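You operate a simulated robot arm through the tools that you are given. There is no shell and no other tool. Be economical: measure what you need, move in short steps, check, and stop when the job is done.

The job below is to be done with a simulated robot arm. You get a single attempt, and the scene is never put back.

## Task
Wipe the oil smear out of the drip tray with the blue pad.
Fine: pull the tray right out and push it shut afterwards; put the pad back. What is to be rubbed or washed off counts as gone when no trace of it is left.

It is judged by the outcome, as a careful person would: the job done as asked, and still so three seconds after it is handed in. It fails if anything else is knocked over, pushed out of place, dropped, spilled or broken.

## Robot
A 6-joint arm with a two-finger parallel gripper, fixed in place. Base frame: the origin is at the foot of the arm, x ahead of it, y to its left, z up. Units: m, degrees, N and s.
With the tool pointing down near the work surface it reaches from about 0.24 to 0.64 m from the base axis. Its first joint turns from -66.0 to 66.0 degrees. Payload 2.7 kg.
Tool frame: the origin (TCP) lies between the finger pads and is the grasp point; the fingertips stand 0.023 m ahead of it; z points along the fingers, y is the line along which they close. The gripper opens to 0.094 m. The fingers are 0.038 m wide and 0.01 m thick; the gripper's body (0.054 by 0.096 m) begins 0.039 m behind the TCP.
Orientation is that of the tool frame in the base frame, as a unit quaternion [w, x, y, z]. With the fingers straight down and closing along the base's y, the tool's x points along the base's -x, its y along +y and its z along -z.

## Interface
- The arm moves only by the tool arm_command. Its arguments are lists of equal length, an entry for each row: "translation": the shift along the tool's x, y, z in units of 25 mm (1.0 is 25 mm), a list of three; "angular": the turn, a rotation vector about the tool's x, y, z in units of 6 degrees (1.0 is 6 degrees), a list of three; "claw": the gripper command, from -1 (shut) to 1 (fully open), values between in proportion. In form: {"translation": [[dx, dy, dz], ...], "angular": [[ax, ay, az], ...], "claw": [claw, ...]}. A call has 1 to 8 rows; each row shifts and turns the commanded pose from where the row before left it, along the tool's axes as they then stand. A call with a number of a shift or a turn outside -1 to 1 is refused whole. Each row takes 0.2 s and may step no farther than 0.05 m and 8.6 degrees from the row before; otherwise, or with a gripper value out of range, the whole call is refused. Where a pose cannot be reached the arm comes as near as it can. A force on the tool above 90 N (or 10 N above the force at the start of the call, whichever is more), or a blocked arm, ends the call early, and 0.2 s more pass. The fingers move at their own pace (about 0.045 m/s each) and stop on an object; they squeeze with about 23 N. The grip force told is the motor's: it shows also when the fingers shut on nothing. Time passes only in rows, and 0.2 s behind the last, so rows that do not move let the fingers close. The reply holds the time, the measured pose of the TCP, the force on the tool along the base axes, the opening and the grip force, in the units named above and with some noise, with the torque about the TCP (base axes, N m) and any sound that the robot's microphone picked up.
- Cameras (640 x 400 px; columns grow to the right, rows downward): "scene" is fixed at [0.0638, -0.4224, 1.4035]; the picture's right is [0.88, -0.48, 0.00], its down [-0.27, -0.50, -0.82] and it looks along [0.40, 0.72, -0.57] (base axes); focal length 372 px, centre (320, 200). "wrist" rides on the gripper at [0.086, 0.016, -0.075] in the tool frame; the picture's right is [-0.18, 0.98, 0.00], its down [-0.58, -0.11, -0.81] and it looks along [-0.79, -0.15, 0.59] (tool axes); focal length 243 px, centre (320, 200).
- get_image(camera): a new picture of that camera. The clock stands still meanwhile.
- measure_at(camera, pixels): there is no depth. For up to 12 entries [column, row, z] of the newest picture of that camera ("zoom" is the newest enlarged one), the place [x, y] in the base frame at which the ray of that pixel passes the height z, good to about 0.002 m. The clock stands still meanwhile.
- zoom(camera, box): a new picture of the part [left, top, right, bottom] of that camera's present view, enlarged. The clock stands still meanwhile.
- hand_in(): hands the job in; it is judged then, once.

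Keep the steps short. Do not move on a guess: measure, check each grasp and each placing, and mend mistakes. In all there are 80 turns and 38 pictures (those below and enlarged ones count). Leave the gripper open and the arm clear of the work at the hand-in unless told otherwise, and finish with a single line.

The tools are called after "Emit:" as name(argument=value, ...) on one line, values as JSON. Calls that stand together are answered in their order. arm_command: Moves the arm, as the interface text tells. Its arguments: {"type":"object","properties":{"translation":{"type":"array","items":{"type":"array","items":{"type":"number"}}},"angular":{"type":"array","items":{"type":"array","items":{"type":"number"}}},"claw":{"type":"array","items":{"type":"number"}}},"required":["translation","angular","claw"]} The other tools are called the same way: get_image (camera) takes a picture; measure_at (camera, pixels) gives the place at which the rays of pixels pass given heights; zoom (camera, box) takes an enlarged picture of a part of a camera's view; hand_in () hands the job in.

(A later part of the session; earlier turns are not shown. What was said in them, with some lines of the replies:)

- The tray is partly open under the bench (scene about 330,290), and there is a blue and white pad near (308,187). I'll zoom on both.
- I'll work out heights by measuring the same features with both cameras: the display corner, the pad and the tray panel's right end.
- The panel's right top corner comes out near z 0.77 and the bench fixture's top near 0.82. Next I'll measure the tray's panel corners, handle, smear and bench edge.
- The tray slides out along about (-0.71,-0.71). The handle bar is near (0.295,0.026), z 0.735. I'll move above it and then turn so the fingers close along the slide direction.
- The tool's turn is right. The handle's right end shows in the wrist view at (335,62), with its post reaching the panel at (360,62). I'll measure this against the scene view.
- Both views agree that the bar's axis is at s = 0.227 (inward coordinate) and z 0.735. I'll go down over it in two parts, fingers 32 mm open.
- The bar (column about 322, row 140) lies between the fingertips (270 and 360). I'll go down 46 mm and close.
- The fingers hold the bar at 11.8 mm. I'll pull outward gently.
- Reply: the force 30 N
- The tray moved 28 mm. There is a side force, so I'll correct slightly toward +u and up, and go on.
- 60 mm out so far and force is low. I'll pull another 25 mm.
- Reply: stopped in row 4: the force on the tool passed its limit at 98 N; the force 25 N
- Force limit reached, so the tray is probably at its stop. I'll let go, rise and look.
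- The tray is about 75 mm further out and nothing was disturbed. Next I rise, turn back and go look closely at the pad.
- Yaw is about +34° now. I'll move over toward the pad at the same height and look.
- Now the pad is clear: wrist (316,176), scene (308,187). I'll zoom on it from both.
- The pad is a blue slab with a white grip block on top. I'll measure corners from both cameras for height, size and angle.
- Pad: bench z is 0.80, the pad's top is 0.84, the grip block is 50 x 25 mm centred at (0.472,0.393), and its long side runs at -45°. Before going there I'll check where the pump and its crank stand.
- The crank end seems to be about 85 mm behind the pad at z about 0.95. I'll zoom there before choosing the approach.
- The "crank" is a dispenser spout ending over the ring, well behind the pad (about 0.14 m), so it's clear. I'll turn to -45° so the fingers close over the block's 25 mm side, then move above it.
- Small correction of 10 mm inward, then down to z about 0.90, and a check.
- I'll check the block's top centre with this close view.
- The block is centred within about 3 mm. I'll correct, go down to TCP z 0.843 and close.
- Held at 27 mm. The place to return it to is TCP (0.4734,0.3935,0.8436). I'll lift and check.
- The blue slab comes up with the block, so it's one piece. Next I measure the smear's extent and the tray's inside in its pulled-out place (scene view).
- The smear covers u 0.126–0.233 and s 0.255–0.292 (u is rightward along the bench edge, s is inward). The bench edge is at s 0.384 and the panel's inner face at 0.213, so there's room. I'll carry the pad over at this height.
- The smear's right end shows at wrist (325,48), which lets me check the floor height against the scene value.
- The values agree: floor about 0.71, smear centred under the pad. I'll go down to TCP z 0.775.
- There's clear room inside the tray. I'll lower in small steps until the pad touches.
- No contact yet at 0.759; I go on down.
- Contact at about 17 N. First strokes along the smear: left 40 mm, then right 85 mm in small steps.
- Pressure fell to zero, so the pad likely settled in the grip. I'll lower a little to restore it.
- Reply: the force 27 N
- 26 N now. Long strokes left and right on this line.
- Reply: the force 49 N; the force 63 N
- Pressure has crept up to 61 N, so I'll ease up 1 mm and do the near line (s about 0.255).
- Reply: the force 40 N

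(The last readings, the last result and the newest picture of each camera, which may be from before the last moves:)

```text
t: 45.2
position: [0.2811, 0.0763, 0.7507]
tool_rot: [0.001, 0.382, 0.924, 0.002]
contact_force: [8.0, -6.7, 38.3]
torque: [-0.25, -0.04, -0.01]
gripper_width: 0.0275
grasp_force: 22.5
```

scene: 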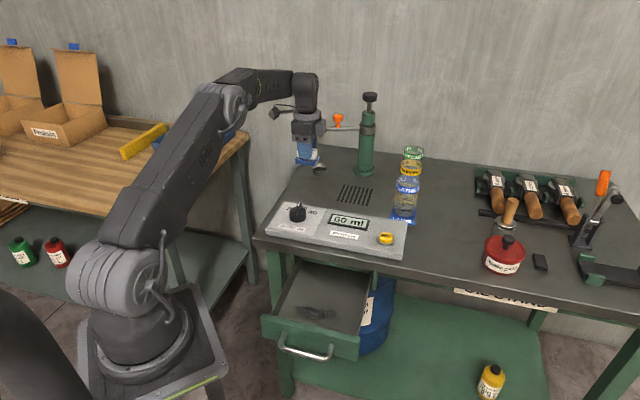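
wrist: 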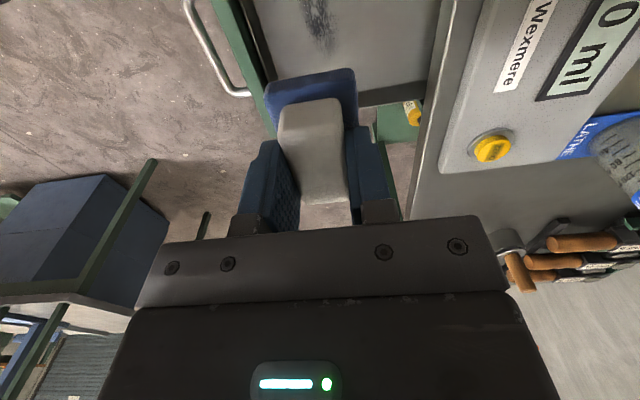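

One return pass on this near line, pressing slightly more, then I lift to look.

Emit:
arm_command(translation=[[-0.6, 0, 0.03], [-0.6, 0, 0.02], [-0.6, 0, 0], [-0.6, 0, 0], [-0.6, 0, 0], [-0.3, 0, 0], [0, 0, 0]], angular=[[0, 0, 0], [0, 0, 0], [0, 0, 0], [0, 0, 0], [0, 0, 0], [0, 0, 0], [0, 0, 0]], claw=[-1, -1, -1, -1, -1, -1, -1])

Emit:
arm_command(translation=[[0, 0, -0.8], [0, 0, -1], [0, 0, -1], [0, 0, -1], [0, 0, -1], [0, 0, -1], [0, 0, -1], [0, 0, 0]], angular=[[0, 0, 0], [0, 0, 0], [0, 0, 0], [0, 0, 0], [0, 0, 0], [0, 0, 0], [0, 0, 0], [0, 0, 0]], claw=[-1, -1, -1, -1, -1, -1, -1, -1])

Emit:
arm_command(translation=[[0, 0.9, -0.5], [0, 0.9, 0], [0, 0.9, 0], [0, 0.9, 0], [0, 0.9, 0], [0, 0.9, 0], [0, 0, 0]], angular=[[0, 0, 0], [0, 0, 0], [0, 0, 0], [0, 0, 0], [0, 0, 0], [0, 0, 0], [0, 0, 0]], claw=[-1, -1, -1, -1, -1, -1, -1])

Emit:
zoom(camera="scene", box=[250, 245, 390, 355])

```text
t: 46.8
position: [0.341, 0.017, 0.75]
tool_rot: [0.003, 0.382, 0.924, 0.001]
contact_force: [-11.7, 10.6, 53.9]
torque: [0.31, 0.68, 0.02]
gripper_width: 0.0271
grasp_force: 23.4
```

```text
t: 48.6
position: [0.3406, 0.0155, 0.9206]
tool_rot: [0.0, 0.382, 0.924, 0.0]
contact_force: [0.2, -0.3, -0.4]
torque: [0.04, -0.01, 0.01]
gripper_width: 0.0275
grasp_force: 23.0
```

```text
t: 50.2
position: [0.4339, 0.1128, 0.9326]
tool_rot: [0.0, 0.382, 0.924, 0.0]
contact_force: [0.7, 0.4, -0.3]
torque: [-0.01, 0.04, -0.01]
gripper_width: 0.0272
grasp_force: 23.0
```

```text
3.64 times, centred on (320, 300) of scene
```

zoom: 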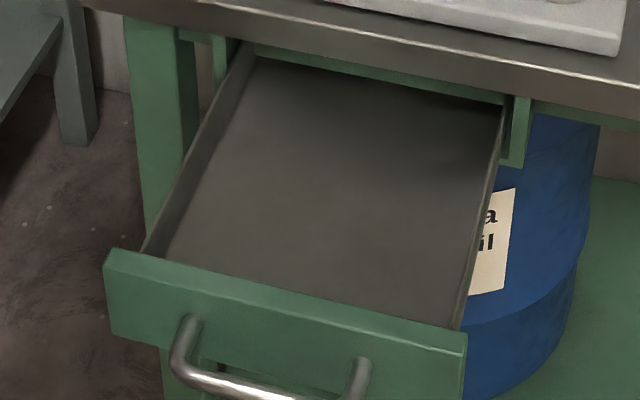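

It looks clean. I'll take one tight zoom on the former smear area to be sure.

Emit:
zoom(camera="scene", box=[278, 285, 358, 335])

```text
8.00 times, centred on (318, 310) of scene
```

zoom: 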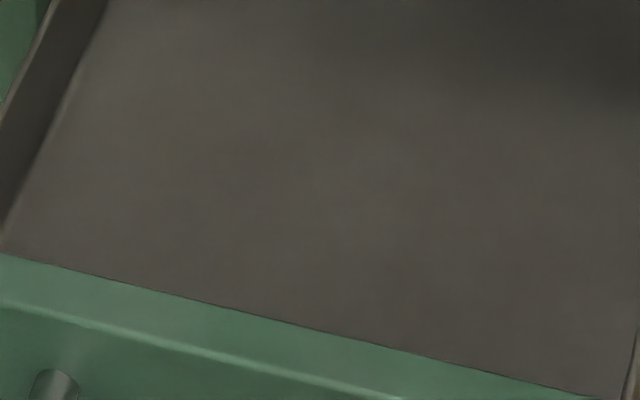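

No trace left. I'll carry the pad back above its original place.

Emit:
arm_command(translation=[[0.682, 0.906, -0.2], [0.682, 0.906, -0.2], [0.682, 0.906, 0], [0.682, 0.906, 0], [0.682, 0.906, 0], [0.682, 0.906, 0], [0, 0, 0]], angular=[[0, 0, 0], [0, 0, 0], [0, 0, 0], [0, 0, 0], [0, 0, 0], [0, 0, 0], [0, 0, 0]], claw=[-1, -1, -1, -1, -1, -1, -1])

Emit:
arm_command(translation=[[0.682, 0.906, 0], [0.682, 0.906, 0], [0.682, 0.906, 0], [0.682, 0.906, 0], [0, 0, 0]], angular=[[0, 0, 0], [0, 0, 0], [0, 0, 0], [0, 0, 0], [0, 0, 0]], claw=[-1, -1, -1, -1, -1])

```text
t: 51.8
position: [0.4573, 0.2831, 0.9422]
tool_rot: [0.001, 0.382, 0.924, 0.001]
contact_force: [0.4, 0.3, -0.7]
torque: [0.0, 0.01, -0.02]
gripper_width: 0.0274
grasp_force: 23.3
```

```text
t: 53.0
position: [0.4714, 0.3951, 0.9434]
tool_rot: [0.001, 0.382, 0.924, 0.0]
contact_force: [-0.4, 0.2, -0.2]
torque: [-0.02, 0.01, 0.03]
gripper_width: 0.0272
grasp_force: 22.8
```

2.5 mm of correction, then down to just above the bench.

Emit:
arm_command(translation=[[-0.1, 0, 0.9], [0, 0, 1], [0, 0, 1], [0, 0, 0.8], [0, 0, 0]], angular=[[0, 0, 0], [0, 0, 0], [0, 0, 0], [0, 0, 0], [0, 0, 0]], claw=[-1, -1, -1, -1, -1])

Emit:
arm_command(translation=[[0, 0, 0.1], [0, 0, 0]], angular=[[0, 0, 0], [0, 0, 0]], claw=[-1, -1])

```text
t: 54.2
position: [0.473, 0.3932, 0.8501]
tool_rot: [0.0, 0.381, 0.925, 0.001]
contact_force: [-0.9, 0.8, 0.3]
torque: [0.0, 0.0, -0.04]
gripper_width: 0.0272
grasp_force: 22.6
```

```text
t: 54.8
position: [0.4744, 0.3923, 0.8465]
tool_rot: [0.0, 0.381, 0.924, 0.001]
contact_force: [0.1, -0.5, -0.5]
torque: [-0.02, -0.03, 0.0]
gripper_width: 0.0271
grasp_force: 23.1
```

Emit:
arm_command(translation=[[0, 0, 0.12], [0, 0, 0]], angular=[[0, 0, 0], [0, 0, 0]], claw=[-1, -1])

Emit:
arm_command(translation=[[0, 0, 0.07], [0, 0, 0]], angular=[[0, 0, 0], [0, 0, 0]], claw=[-1, -1])

```text
t: 55.4
position: [0.4753, 0.3918, 0.8434]
tool_rot: [0.0, 0.382, 0.924, 0.001]
contact_force: [0.1, -0.4, -0.5]
torque: [-0.02, 0.01, -0.01]
gripper_width: 0.0272
grasp_force: 22.3
```

```text
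t: 56.0
position: [0.4752, 0.3921, 0.8417]
tool_rot: [0.001, 0.383, 0.924, 0.001]
contact_force: [0.0, -0.2, 0.5]
torque: [-0.01, 0.01, 0.0]
gripper_width: 0.0275
grasp_force: 23.3
```

Not touching yet at 0.8417; a bit further.

Emit:
arm_command(translation=[[0, 0, 0.05], [0, 0, 0]], angular=[[0, 0, 0], [0, 0, 0]], claw=[-1, -1])

```text
t: 56.6
position: [0.4742, 0.3929, 0.841]
tool_rot: [0.0, 0.382, 0.924, 0.0]
contact_force: [0.1, -0.1, -0.2]
torque: [0.01, -0.03, -0.05]
gripper_width: 0.0271
grasp_force: 23.0
```

Emit:
arm_command(translation=[[0, 0, 0.06], [0, 0, 0]], angular=[[0, 0, 0], [0, 0, 0]], claw=[-1, -1])

```text
t: 57.2
position: [0.4745, 0.3923, 0.8391]
tool_rot: [0.0, 0.382, 0.924, 0.001]
contact_force: [-0.8, 0.1, -0.3]
torque: [0.0, 0.03, 0.04]
gripper_width: 0.0272
grasp_force: 23.1
```

Emit:
arm_command(translation=[[0, 0, 0.06], [0, 0, 0]], angular=[[0, 0, 0], [0, 0, 0]], claw=[-1, -1])

```text
t: 57.8
position: [0.4754, 0.3934, 0.8396]
tool_rot: [0.001, 0.382, 0.924, 0.002]
contact_force: [-1.3, -0.9, 6.4]
torque: [-0.12, 0.1, 0.04]
gripper_width: 0.0273
grasp_force: 22.8
```

Contact at 6 N: the pad is on the bench. I'll open to 50 mm and rise.

Emit:
arm_command(translation=[[0, 0, 0], [0, 0, 0], [0, 0, 0], [0, 0, -0.5], [0, 0, -0.9], [0, 0, -1], [0, 0, -1], [0, 0, -1]], angular=[[0, 0, 0], [0, 0, 0], [0, 0, 0], [0, 0, 0], [0, 0, 0], [0, 0, 0], [0, 0, 0], [0, 0, 0]], claw=[0.06, 0.06, 0.06, 0.06, 0.06, 0.06, 0.06, 0.06])

Emit:
get_image(camera="scene")

```text
t: 59.6
position: [0.4734, 0.3937, 0.9498]
tool_rot: [0.001, 0.382, 0.924, 0.001]
contact_force: [0.1, 0.5, 0.5]
torque: [-0.01, 0.04, 0.01]
gripper_width: 0.0499
grasp_force: 0.1
```

```text
7 pictures are left
```

scene: 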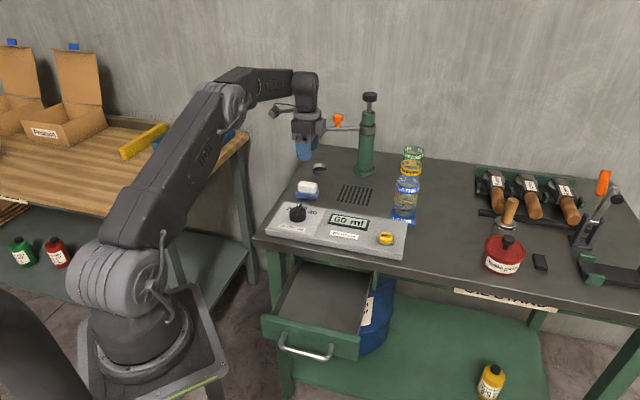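

The pad is back where it was and the tray stands open and clean. Now back to the handle (bar about u 0.208, s 0.154) at this height, fingers narrowed to 32 mm.

Emit:
arm_command(translation=[[-0.303, -0.92, 0], [-0.303, -0.92, 0], [-0.303, -0.92, 0], [-0.303, -0.92, 0], [-0.303, -0.92, 0], [-0.303, -0.92, 0], [-0.303, -0.92, 0], [-0.303, -0.92, 0]], angular=[[0, 0, 0], [0, 0, 0], [0, 0, 0], [0, 0, 0], [0, 0, 0], [0, 0, 0], [0, 0, 0], [0, 0, 0]], claw=[0.06, 0.06, 0.06, 0.06, -0.32, -0.32, -0.32, -0.32])

Emit:
arm_command(translation=[[-0.303, -0.92, 0], [-0.303, -0.92, 0], [-0.303, -0.92, 0], [-0.303, -0.92, 0], [-0.303, -0.92, 0], [-0.303, -0.92, 0], [-0.303, -0.92, 0], [-0.303, -0.92, 0]], angular=[[0, 0, 0], [0, 0, 0], [0, 0, 0], [0, 0, 0], [0, 0, 0], [0, 0, 0], [0, 0, 0], [0, 0, 0]], claw=[-0.32, -0.32, -0.32, -0.32, -0.32, -0.32, -0.32, -0.32])

Emit:
arm_command(translation=[[-0.303, -0.92, 0], [-0.303, -0.92, 0], [-0.303, -0.92, 0], [-0.303, -0.92, 0], [0, 0, 0.9], [0, 0, 0.9], [0, 0, 0.9], [0, 0, 0]], angular=[[0, 0, 0], [0, 0, 0], [0, 0, 0], [0, 0, 0], [0, 0, 0], [0, 0, 0], [0, 0, 0], [0, 0, 0]], claw=[-0.32, -0.32, -0.32, -0.32, -0.32, -0.32, -0.32, -0.32])

Emit:
get_image(camera="wrist")

```text
t: 61.4
position: [0.3852, 0.2177, 0.9489]
tool_rot: [0.002, 0.382, 0.924, 0.001]
contact_force: [0.3, -0.1, -0.6]
torque: [-0.01, 0.03, -0.01]
gripper_width: 0.0319
grasp_force: 0.0
```

```text
t: 63.2
position: [0.3026, 0.0447, 0.9475]
tool_rot: [0.0, 0.382, 0.924, 0.0]
contact_force: [-0.1, -1.3, 0.5]
torque: [0.0, -0.01, 0.02]
gripper_width: 0.0323
grasp_force: 0.0
```

```text
t: 65.0
position: [0.256, -0.0441, 0.8781]
tool_rot: [0.0, 0.381, 0.924, 0.0]
contact_force: [-0.2, -0.6, 0.3]
torque: [0.01, 0.0, -0.02]
gripper_width: 0.0321
grasp_force: 0.0
```

```text
6 pictures are left
```

wrist: 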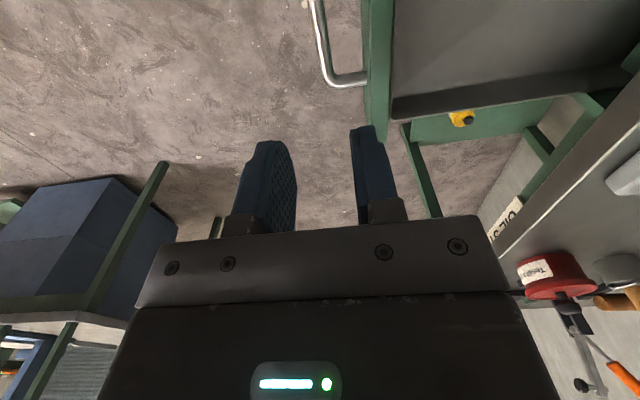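

Measuring the bar in this view to line up.

Emit:
measure_at(camera="wrist", pixels=[[317, 20, 0.735], [324, 55, 0.735], [330, 80, 0.735], [365, 80, 0.735], [372, 60, 0.77]])

```text
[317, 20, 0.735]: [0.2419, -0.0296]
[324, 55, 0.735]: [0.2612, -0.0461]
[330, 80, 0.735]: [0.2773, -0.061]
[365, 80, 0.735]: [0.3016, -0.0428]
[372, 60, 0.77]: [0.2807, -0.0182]
```

The bar is at s 0.151 and the TCP at 0.150, so aligned. Down onto it and close.

Emit:
arm_command(translation=[[0.1, 0.06, 0.9], [0.1, 0, 0.9], [0, 0, 0.9], [0, 0, 0.9], [0, 0, 0.9], [0, 0, 0.62], [0, 0, 0]], angular=[[0, 0, 0], [0, 0, 0], [0, 0, 0], [0, 0, 0], [0, 0, 0], [0, 0, 0], [0, 0, 0]], claw=[-0.32, -0.32, -0.32, -0.32, -0.32, -0.32, -0.32])

Emit:
arm_command(translation=[[0, 0, 0], [0, 0, 0], [0, 0, 0], [0, 0, 0]], angular=[[0, 0, 0], [0, 0, 0], [0, 0, 0], [0, 0, 0]], claw=[-1, -1, -1, -1])

```text
t: 66.6
position: [0.2555, -0.0362, 0.7525]
tool_rot: [0.001, 0.382, 0.924, 0.001]
contact_force: [0.1, -0.3, 0.6]
torque: [-0.01, 0.01, 0.01]
gripper_width: 0.032
grasp_force: 0.1
```

```text
t: 67.6
position: [0.2552, -0.036, 0.7521]
tool_rot: [0.001, 0.378, 0.926, 0.0]
contact_force: [0.0, 0.6, -6.6]
torque: [-0.04, -0.03, 1.79]
gripper_width: 0.0119
grasp_force: 45.2
```

Held again. Pushing in about 60 mm at first.

Emit:
arm_command(translation=[[0.015, 0.48, 0], [0.015, 0.48, 0], [0.015, 0.48, 0], [0.015, 0.48, 0], [0.015, 0.48, 0], [0, 0, 0]], angular=[[0, 0, 0], [0, 0, 0], [0, 0, 0], [0, 0, 0], [0, 0, 0], [0, 0, 0]], claw=[-1, -1, -1, -1, -1, -1])

Emit:
arm_command(translation=[[0.015, 0.48, 0], [0.015, 0.48, 0], [0.015, 0.48, 0], [0.015, 0.48, 0], [0, 0, 0]], angular=[[0, 0, 0], [0, 0, 0], [0, 0, 0], [0, 0, 0], [0, 0, 0]], claw=[-1, -1, -1, -1, -1])

```text
t: 69.0
position: [0.2983, 0.0082, 0.7523]
tool_rot: [0.004, 0.381, 0.925, 0.003]
contact_force: [20.5, -20.2, 3.4]
torque: [-0.58, -0.64, 1.72]
gripper_width: 0.0118
grasp_force: 44.8
```

```text
t: 70.2
position: [0.3294, 0.0425, 0.7525]
tool_rot: [-0.001, 0.38, 0.925, -0.002]
contact_force: [13.4, -13.7, -25.0]
torque: [-0.19, -0.19, 1.7]
gripper_width: 0.0116
grasp_force: 44.7
```

s is 0.263 now. Another 20 mm this way, with a small sideways relief, then I release and switch to a tilted grip for the end.

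Emit:
arm_command(translation=[[-0.06, 0.4, 0], [0, 0.4, 0], [0, 0, 0], [0, 0, 0], [0, 0, 0], [0, 0, 0]], angular=[[0, 0, 0], [0, 0, 0], [0, 0, 0], [0, 0, 0], [0, 0, 0], [0, 0, 0]], claw=[-1, -1, -1, -0.32, -0.32, -0.32])

Emit:
arm_command(translation=[[0, 0, -0.8], [0, 0, -1], [0, 0, -0.6], [0, 0, 0]], angular=[[0, 0, 0], [0, 0, 0], [0, 0, 0], [0, 0, 0]], claw=[-0.32, -0.32, -0.32, -0.32])

Emit:
get_image(camera="wrist")

```text
t: 71.6
position: [0.3462, 0.0548, 0.7536]
tool_rot: [0.001, 0.382, 0.924, 0.0]
contact_force: [-0.1, -0.4, 0.7]
torque: [0.01, -0.01, -0.01]
gripper_width: 0.0319
grasp_force: 0.1
```

```text
t: 72.6
position: [0.3452, 0.0565, 0.8125]
tool_rot: [0.0, 0.382, 0.924, 0.001]
contact_force: [0.3, 0.1, -0.8]
torque: [0.0, 0.0, 0.03]
gripper_width: 0.0321
grasp_force: 0.1
```

```text
5 pictures are left
```

wrist: 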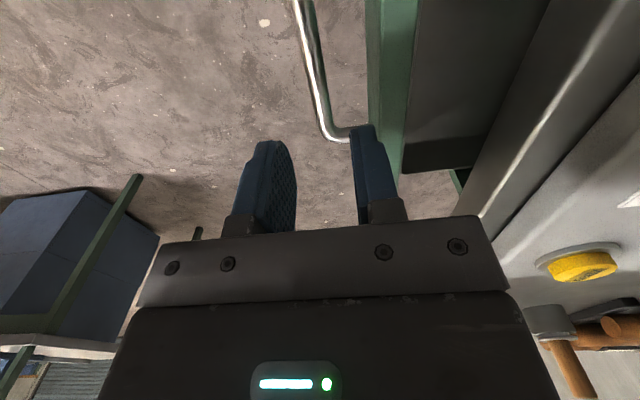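

The bar is at about s 0.283. I'll back off outward 46 mm, then tilt the tool 40° so the fingers point inward and down (to stay clear of the bench edge).

Emit:
arm_command(translation=[[0, -0.92, 0], [0, -0.92, 0], [0, 0, 0]], angular=[[0, 0, 0], [0, 0, 0], [0, 0, 0]], claw=[-0.32, -0.32, -0.32])

Emit:
arm_command(translation=[[0, 0, 0], [0, 0, 0], [0, 0, 0], [0, 0, 0], [0, 0, 0], [0, 0, 0], [0, 0, 0], [0, 0, 0]], angular=[[-0.95, 0, 0], [-0.95, 0, 0], [-0.95, 0, 0], [-0.95, 0, 0], [-0.95, 0, 0], [-0.95, 0, 0], [-0.97, 0, 0], [0, 0, 0]], claw=[-0.32, -0.32, -0.32, -0.32, -0.32, -0.32, -0.32, -0.32])

Emit:
zoom(camera="scene", box=[230, 220, 400, 340])

```text
t: 73.4
position: [0.3111, 0.0208, 0.812]
tool_rot: [0.001, 0.382, 0.924, 0.001]
contact_force: [-0.3, -0.4, 0.2]
torque: [0.01, 0.02, 0.0]
gripper_width: 0.0319
grasp_force: 0.1
```

```text
t: 75.2
position: [0.3127, 0.0233, 0.8113]
tool_rot: [0.131, 0.359, 0.868, 0.317]
contact_force: [-0.5, -0.1, -0.3]
torque: [-0.08, 0.03, -0.02]
gripper_width: 0.0321
grasp_force: 0.0
```

```text
3.33 times, centred on (315, 280) of scene
```

zoom: 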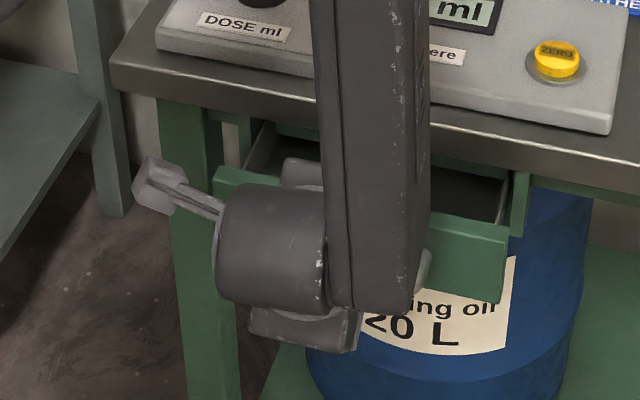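

Tilted correctly. I'll check the panel's present place before going to the bar.

Emit:
measure_at(camera="scene", pixels=[[371.2, 291.5, 0.77], [284, 279.5, 0.77], [382, 272, 0.77]])

```text
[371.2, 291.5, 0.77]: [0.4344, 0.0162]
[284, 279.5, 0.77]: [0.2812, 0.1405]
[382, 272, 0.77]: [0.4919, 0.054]
```

The panel front is at s 0.319, so the bar is at about 0.281. I'll line up, then advance along the fingers 53 mm over the bar in two parts.

Emit:
arm_command(translation=[[0, -0.318, 0.378], [0, -0.318, 0.378], [0, 0, 0.5], [0, 0, 0.5], [0, 0, 0]], angular=[[0, 0, 0], [0, 0, 0], [0, 0, 0], [0, 0, 0], [0, 0, 0]], claw=[-0.32, -0.32, -0.32, -0.32, -0.32])

Emit:
get_image(camera="wrist")

```text
t: 76.4
position: [0.3235, 0.0338, 0.7668]
tool_rot: [0.131, 0.358, 0.868, 0.317]
contact_force: [0.6, 0.2, -0.7]
torque: [0.0, 0.05, -0.02]
gripper_width: 0.032
grasp_force: 0.0
```

```text
3 pictures are left
```

wrist: 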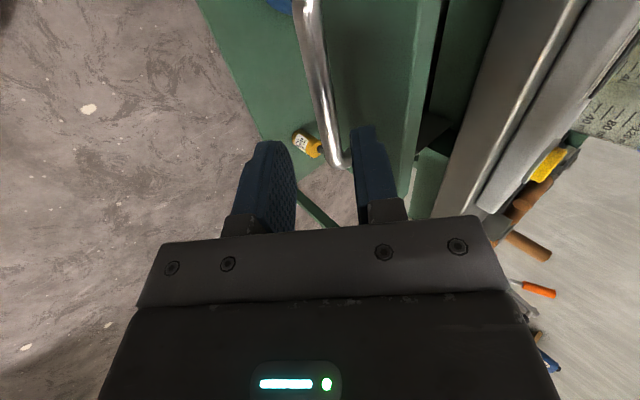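

The bar (330,130) lies between the fingertips, slightly toward the upper one. I'll shift 2.5 mm that way, advance the rest and close.

Emit:
arm_command(translation=[[0, 0.1, 0.4], [0, 0, 0.4], [0, 0, 0.3], [0, 0, 0]], angular=[[0, 0, 0], [0, 0, 0], [0, 0, 0], [0, 0, 0]], claw=[-0.32, -0.32, -0.32, -0.32])

Emit:
arm_command(translation=[[0, 0, 0], [0, 0, 0], [0, 0, 0], [0, 0, 0]], angular=[[0, 0, 0], [0, 0, 0], [0, 0, 0], [0, 0, 0]], claw=[-1, -1, -1, -1])

```text
t: 77.4
position: [0.3354, 0.047, 0.7475]
tool_rot: [0.131, 0.359, 0.868, 0.317]
contact_force: [-0.3, -0.9, -0.6]
torque: [-0.03, -0.03, -0.01]
gripper_width: 0.032
grasp_force: 0.0
```

```text
t: 78.4
position: [0.3375, 0.0496, 0.7485]
tool_rot: [0.133, 0.357, 0.868, 0.318]
contact_force: [0.2, -0.4, 15.8]
torque: [-0.27, -0.53, 1.16]
gripper_width: 0.0116
grasp_force: 44.9
```

Gripped. Now pushing level inward (tool y 0.77, z 0.64), 36 mm first.

Emit:
arm_command(translation=[[0, 0.368, 0.309], [0, 0.368, 0.309], [0, 0.368, 0.309], [0, 0, 0]], angular=[[0, 0, 0], [0, 0, 0], [0, 0, 0], [0, 0, 0]], claw=[-1, -1, -1, -1])

Emit:
arm_command(translation=[[0, 0.23, 0.193], [0, 0.23, 0.193], [0, 0, 0]], angular=[[0, 0, 0], [0, 0, 0], [0, 0, 0]], claw=[-1, -1, -1])

```text
t: 79.4
position: [0.3633, 0.0735, 0.7486]
tool_rot: [0.133, 0.359, 0.868, 0.317]
contact_force: [7.8, -7.4, 17.8]
torque: [-0.59, -0.85, 1.3]
gripper_width: 0.0117
grasp_force: 45.1
```

```text
t: 80.2
position: [0.374, 0.0844, 0.7485]
tool_rot: [0.133, 0.359, 0.868, 0.317]
contact_force: [12.5, -13.0, 15.1]
torque: [-0.87, -1.1, 0.92]
gripper_width: 0.0119
grasp_force: 45.3
```

Panel is at about s 0.37 with no end stop yet. On in small steps, with a little sideways relief.

Emit:
arm_command(translation=[[-0.04, 0.15, 0.128], [0, 0.15, 0.128], [0, 0.15, 0.128], [0, 0, 0]], angular=[[0, 0, 0], [0, 0, 0], [0, 0, 0], [0, 0, 0]], claw=[-1, -1, -1, -1])

Emit:
arm_command(translation=[[0, 0.15, 0.128], [0, 0.15, 0.128], [0, 0, 0]], angular=[[0, 0, 0], [0, 0, 0], [0, 0, 0]], claw=[-1, -1, -1])

```text
t: 81.2
position: [0.3805, 0.0926, 0.7486]
tool_rot: [0.129, 0.36, 0.869, 0.314]
contact_force: [-3.1, -35.9, 4.9]
torque: [-1.1, -0.76, 1.13]
gripper_width: 0.0117
grasp_force: 44.7
```

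```text
t: 82.0
position: [0.3812, 0.0981, 0.7432]
tool_rot: [0.121, 0.362, 0.873, 0.303]
contact_force: [-32.8, -50.9, -22.4]
torque: [-0.54, 0.05, 1.89]
gripper_width: 0.012
grasp_force: 44.2
```

A firm outward reaction of about 60 N, so the tray is at its stop. I'll release, back out along the fingers and look.

Emit:
arm_command(translation=[[0, -0.1, -0.1], [0, 0, 0], [0, 0, 0], [0, 0, -0.5], [0, 0, -0.8], [0, 0, -0.9], [0, 0, -0.9], [0, 0, 0]], angular=[[0, 0, 0], [0, 0, 0], [0, 0, 0], [0, 0, 0], [0, 0, 0], [0, 0, 0], [0, 0, 0], [0, 0, 0]], claw=[-1, -0.32, -0.32, -0.32, -0.32, -0.32, -0.32, -0.32])

Emit:
arm_command(translation=[[0, 0.5, -0.5], [0, 0.5, -0.6], [0, 0.5, -0.6], [0, 0.4, -0.6], [0, 0.4, -0.6], [0, 0.4, -0.6], [0, 0.4, -0.6], [0, 0, 0]], angular=[[0, 0, 0], [0, 0, 0], [0, 0, 0], [0, 0, 0], [0, 0, 0], [0, 0, 0], [0, 0, 0], [0, 0, 0]], claw=[-0.32, -0.32, 0, 0, 1, 1, 1, 1])

Emit:
get_image(camera="scene")

```text
t: 83.8
position: [0.3538, 0.0629, 0.8062]
tool_rot: [0.131, 0.359, 0.868, 0.317]
contact_force: [0.6, 0.4, -0.7]
torque: [-0.03, 0.02, -0.02]
gripper_width: 0.032
grasp_force: 0.1
```

```text
t: 85.6
position: [0.3492, 0.0603, 0.9358]
tool_rot: [0.133, 0.358, 0.868, 0.316]
contact_force: [0.1, -0.4, -0.2]
torque: [0.03, -0.01, -0.01]
gripper_width: 0.094
grasp_force: 0.0
```

```text
2 pictures are left
```

scene: 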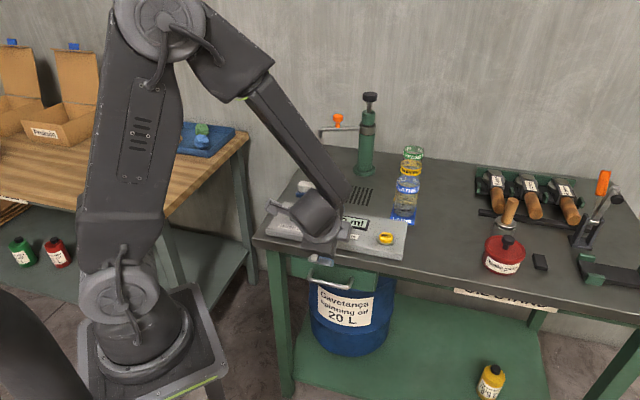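

The panel now sits under the bench edge. I'll zoom to confirm that it's fully home.

Emit:
zoom(camera="scene", box=[250, 225, 410, 325])

Emit:
measure_at(camera="scene", pixels=[[378, 270, 0.77], [291, 255, 0.77], [382, 272, 0.77]])

```text
4.00 times, centred on (330, 275) of scene
```

zoom: 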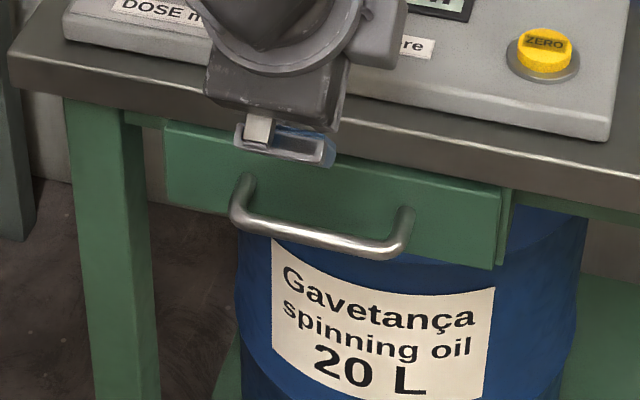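

```text
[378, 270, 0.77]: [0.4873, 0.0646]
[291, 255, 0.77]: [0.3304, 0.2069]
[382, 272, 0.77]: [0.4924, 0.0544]
```

The panel is flush with the bracket beside it. The reaction's torque about the TCP was small, so the load came from the bar itself and the tray is at its stop. I'll raise the arm clear and take a last look.

Emit:
arm_command(translation=[[0, 0.643, -0.766], [0, 0.643, -0.766], [0, 0.643, -0.766], [0, 0.2, -0.95], [0, 0, -0.9], [0, 0, 0]], angular=[[0, 0, 0], [0, 0, 0], [0, 0, 0], [0, 0, 0], [0, 0, 0], [0, 0, 0]], claw=[1, 1, 1, 1, 1, 1])

Emit:
get_image(camera="scene")

```text
t: 87.0
position: [0.3306, 0.0388, 1.0478]
tool_rot: [0.131, 0.359, 0.868, 0.317]
contact_force: [-0.5, 0.4, -0.4]
torque: [0.03, 0.0, 0.04]
gripper_width: 0.0941
grasp_force: 0.1
```

```text
0 pictures are left
```

scene: 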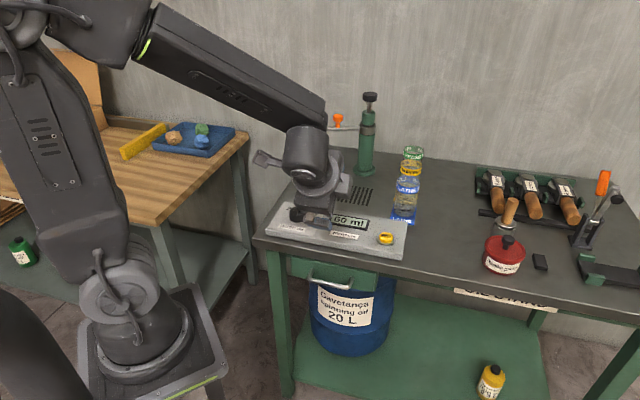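

The tray is shut, everything else stands as before, and the gripper is open and clear. I'm handing in.

Emit:
hand_in()

```text
The job is handed in.
```

The oil smear is wiped out of the drip tray with no trace visible in a close-up, the blue pad is back in its place, and the tray is pushed shut.
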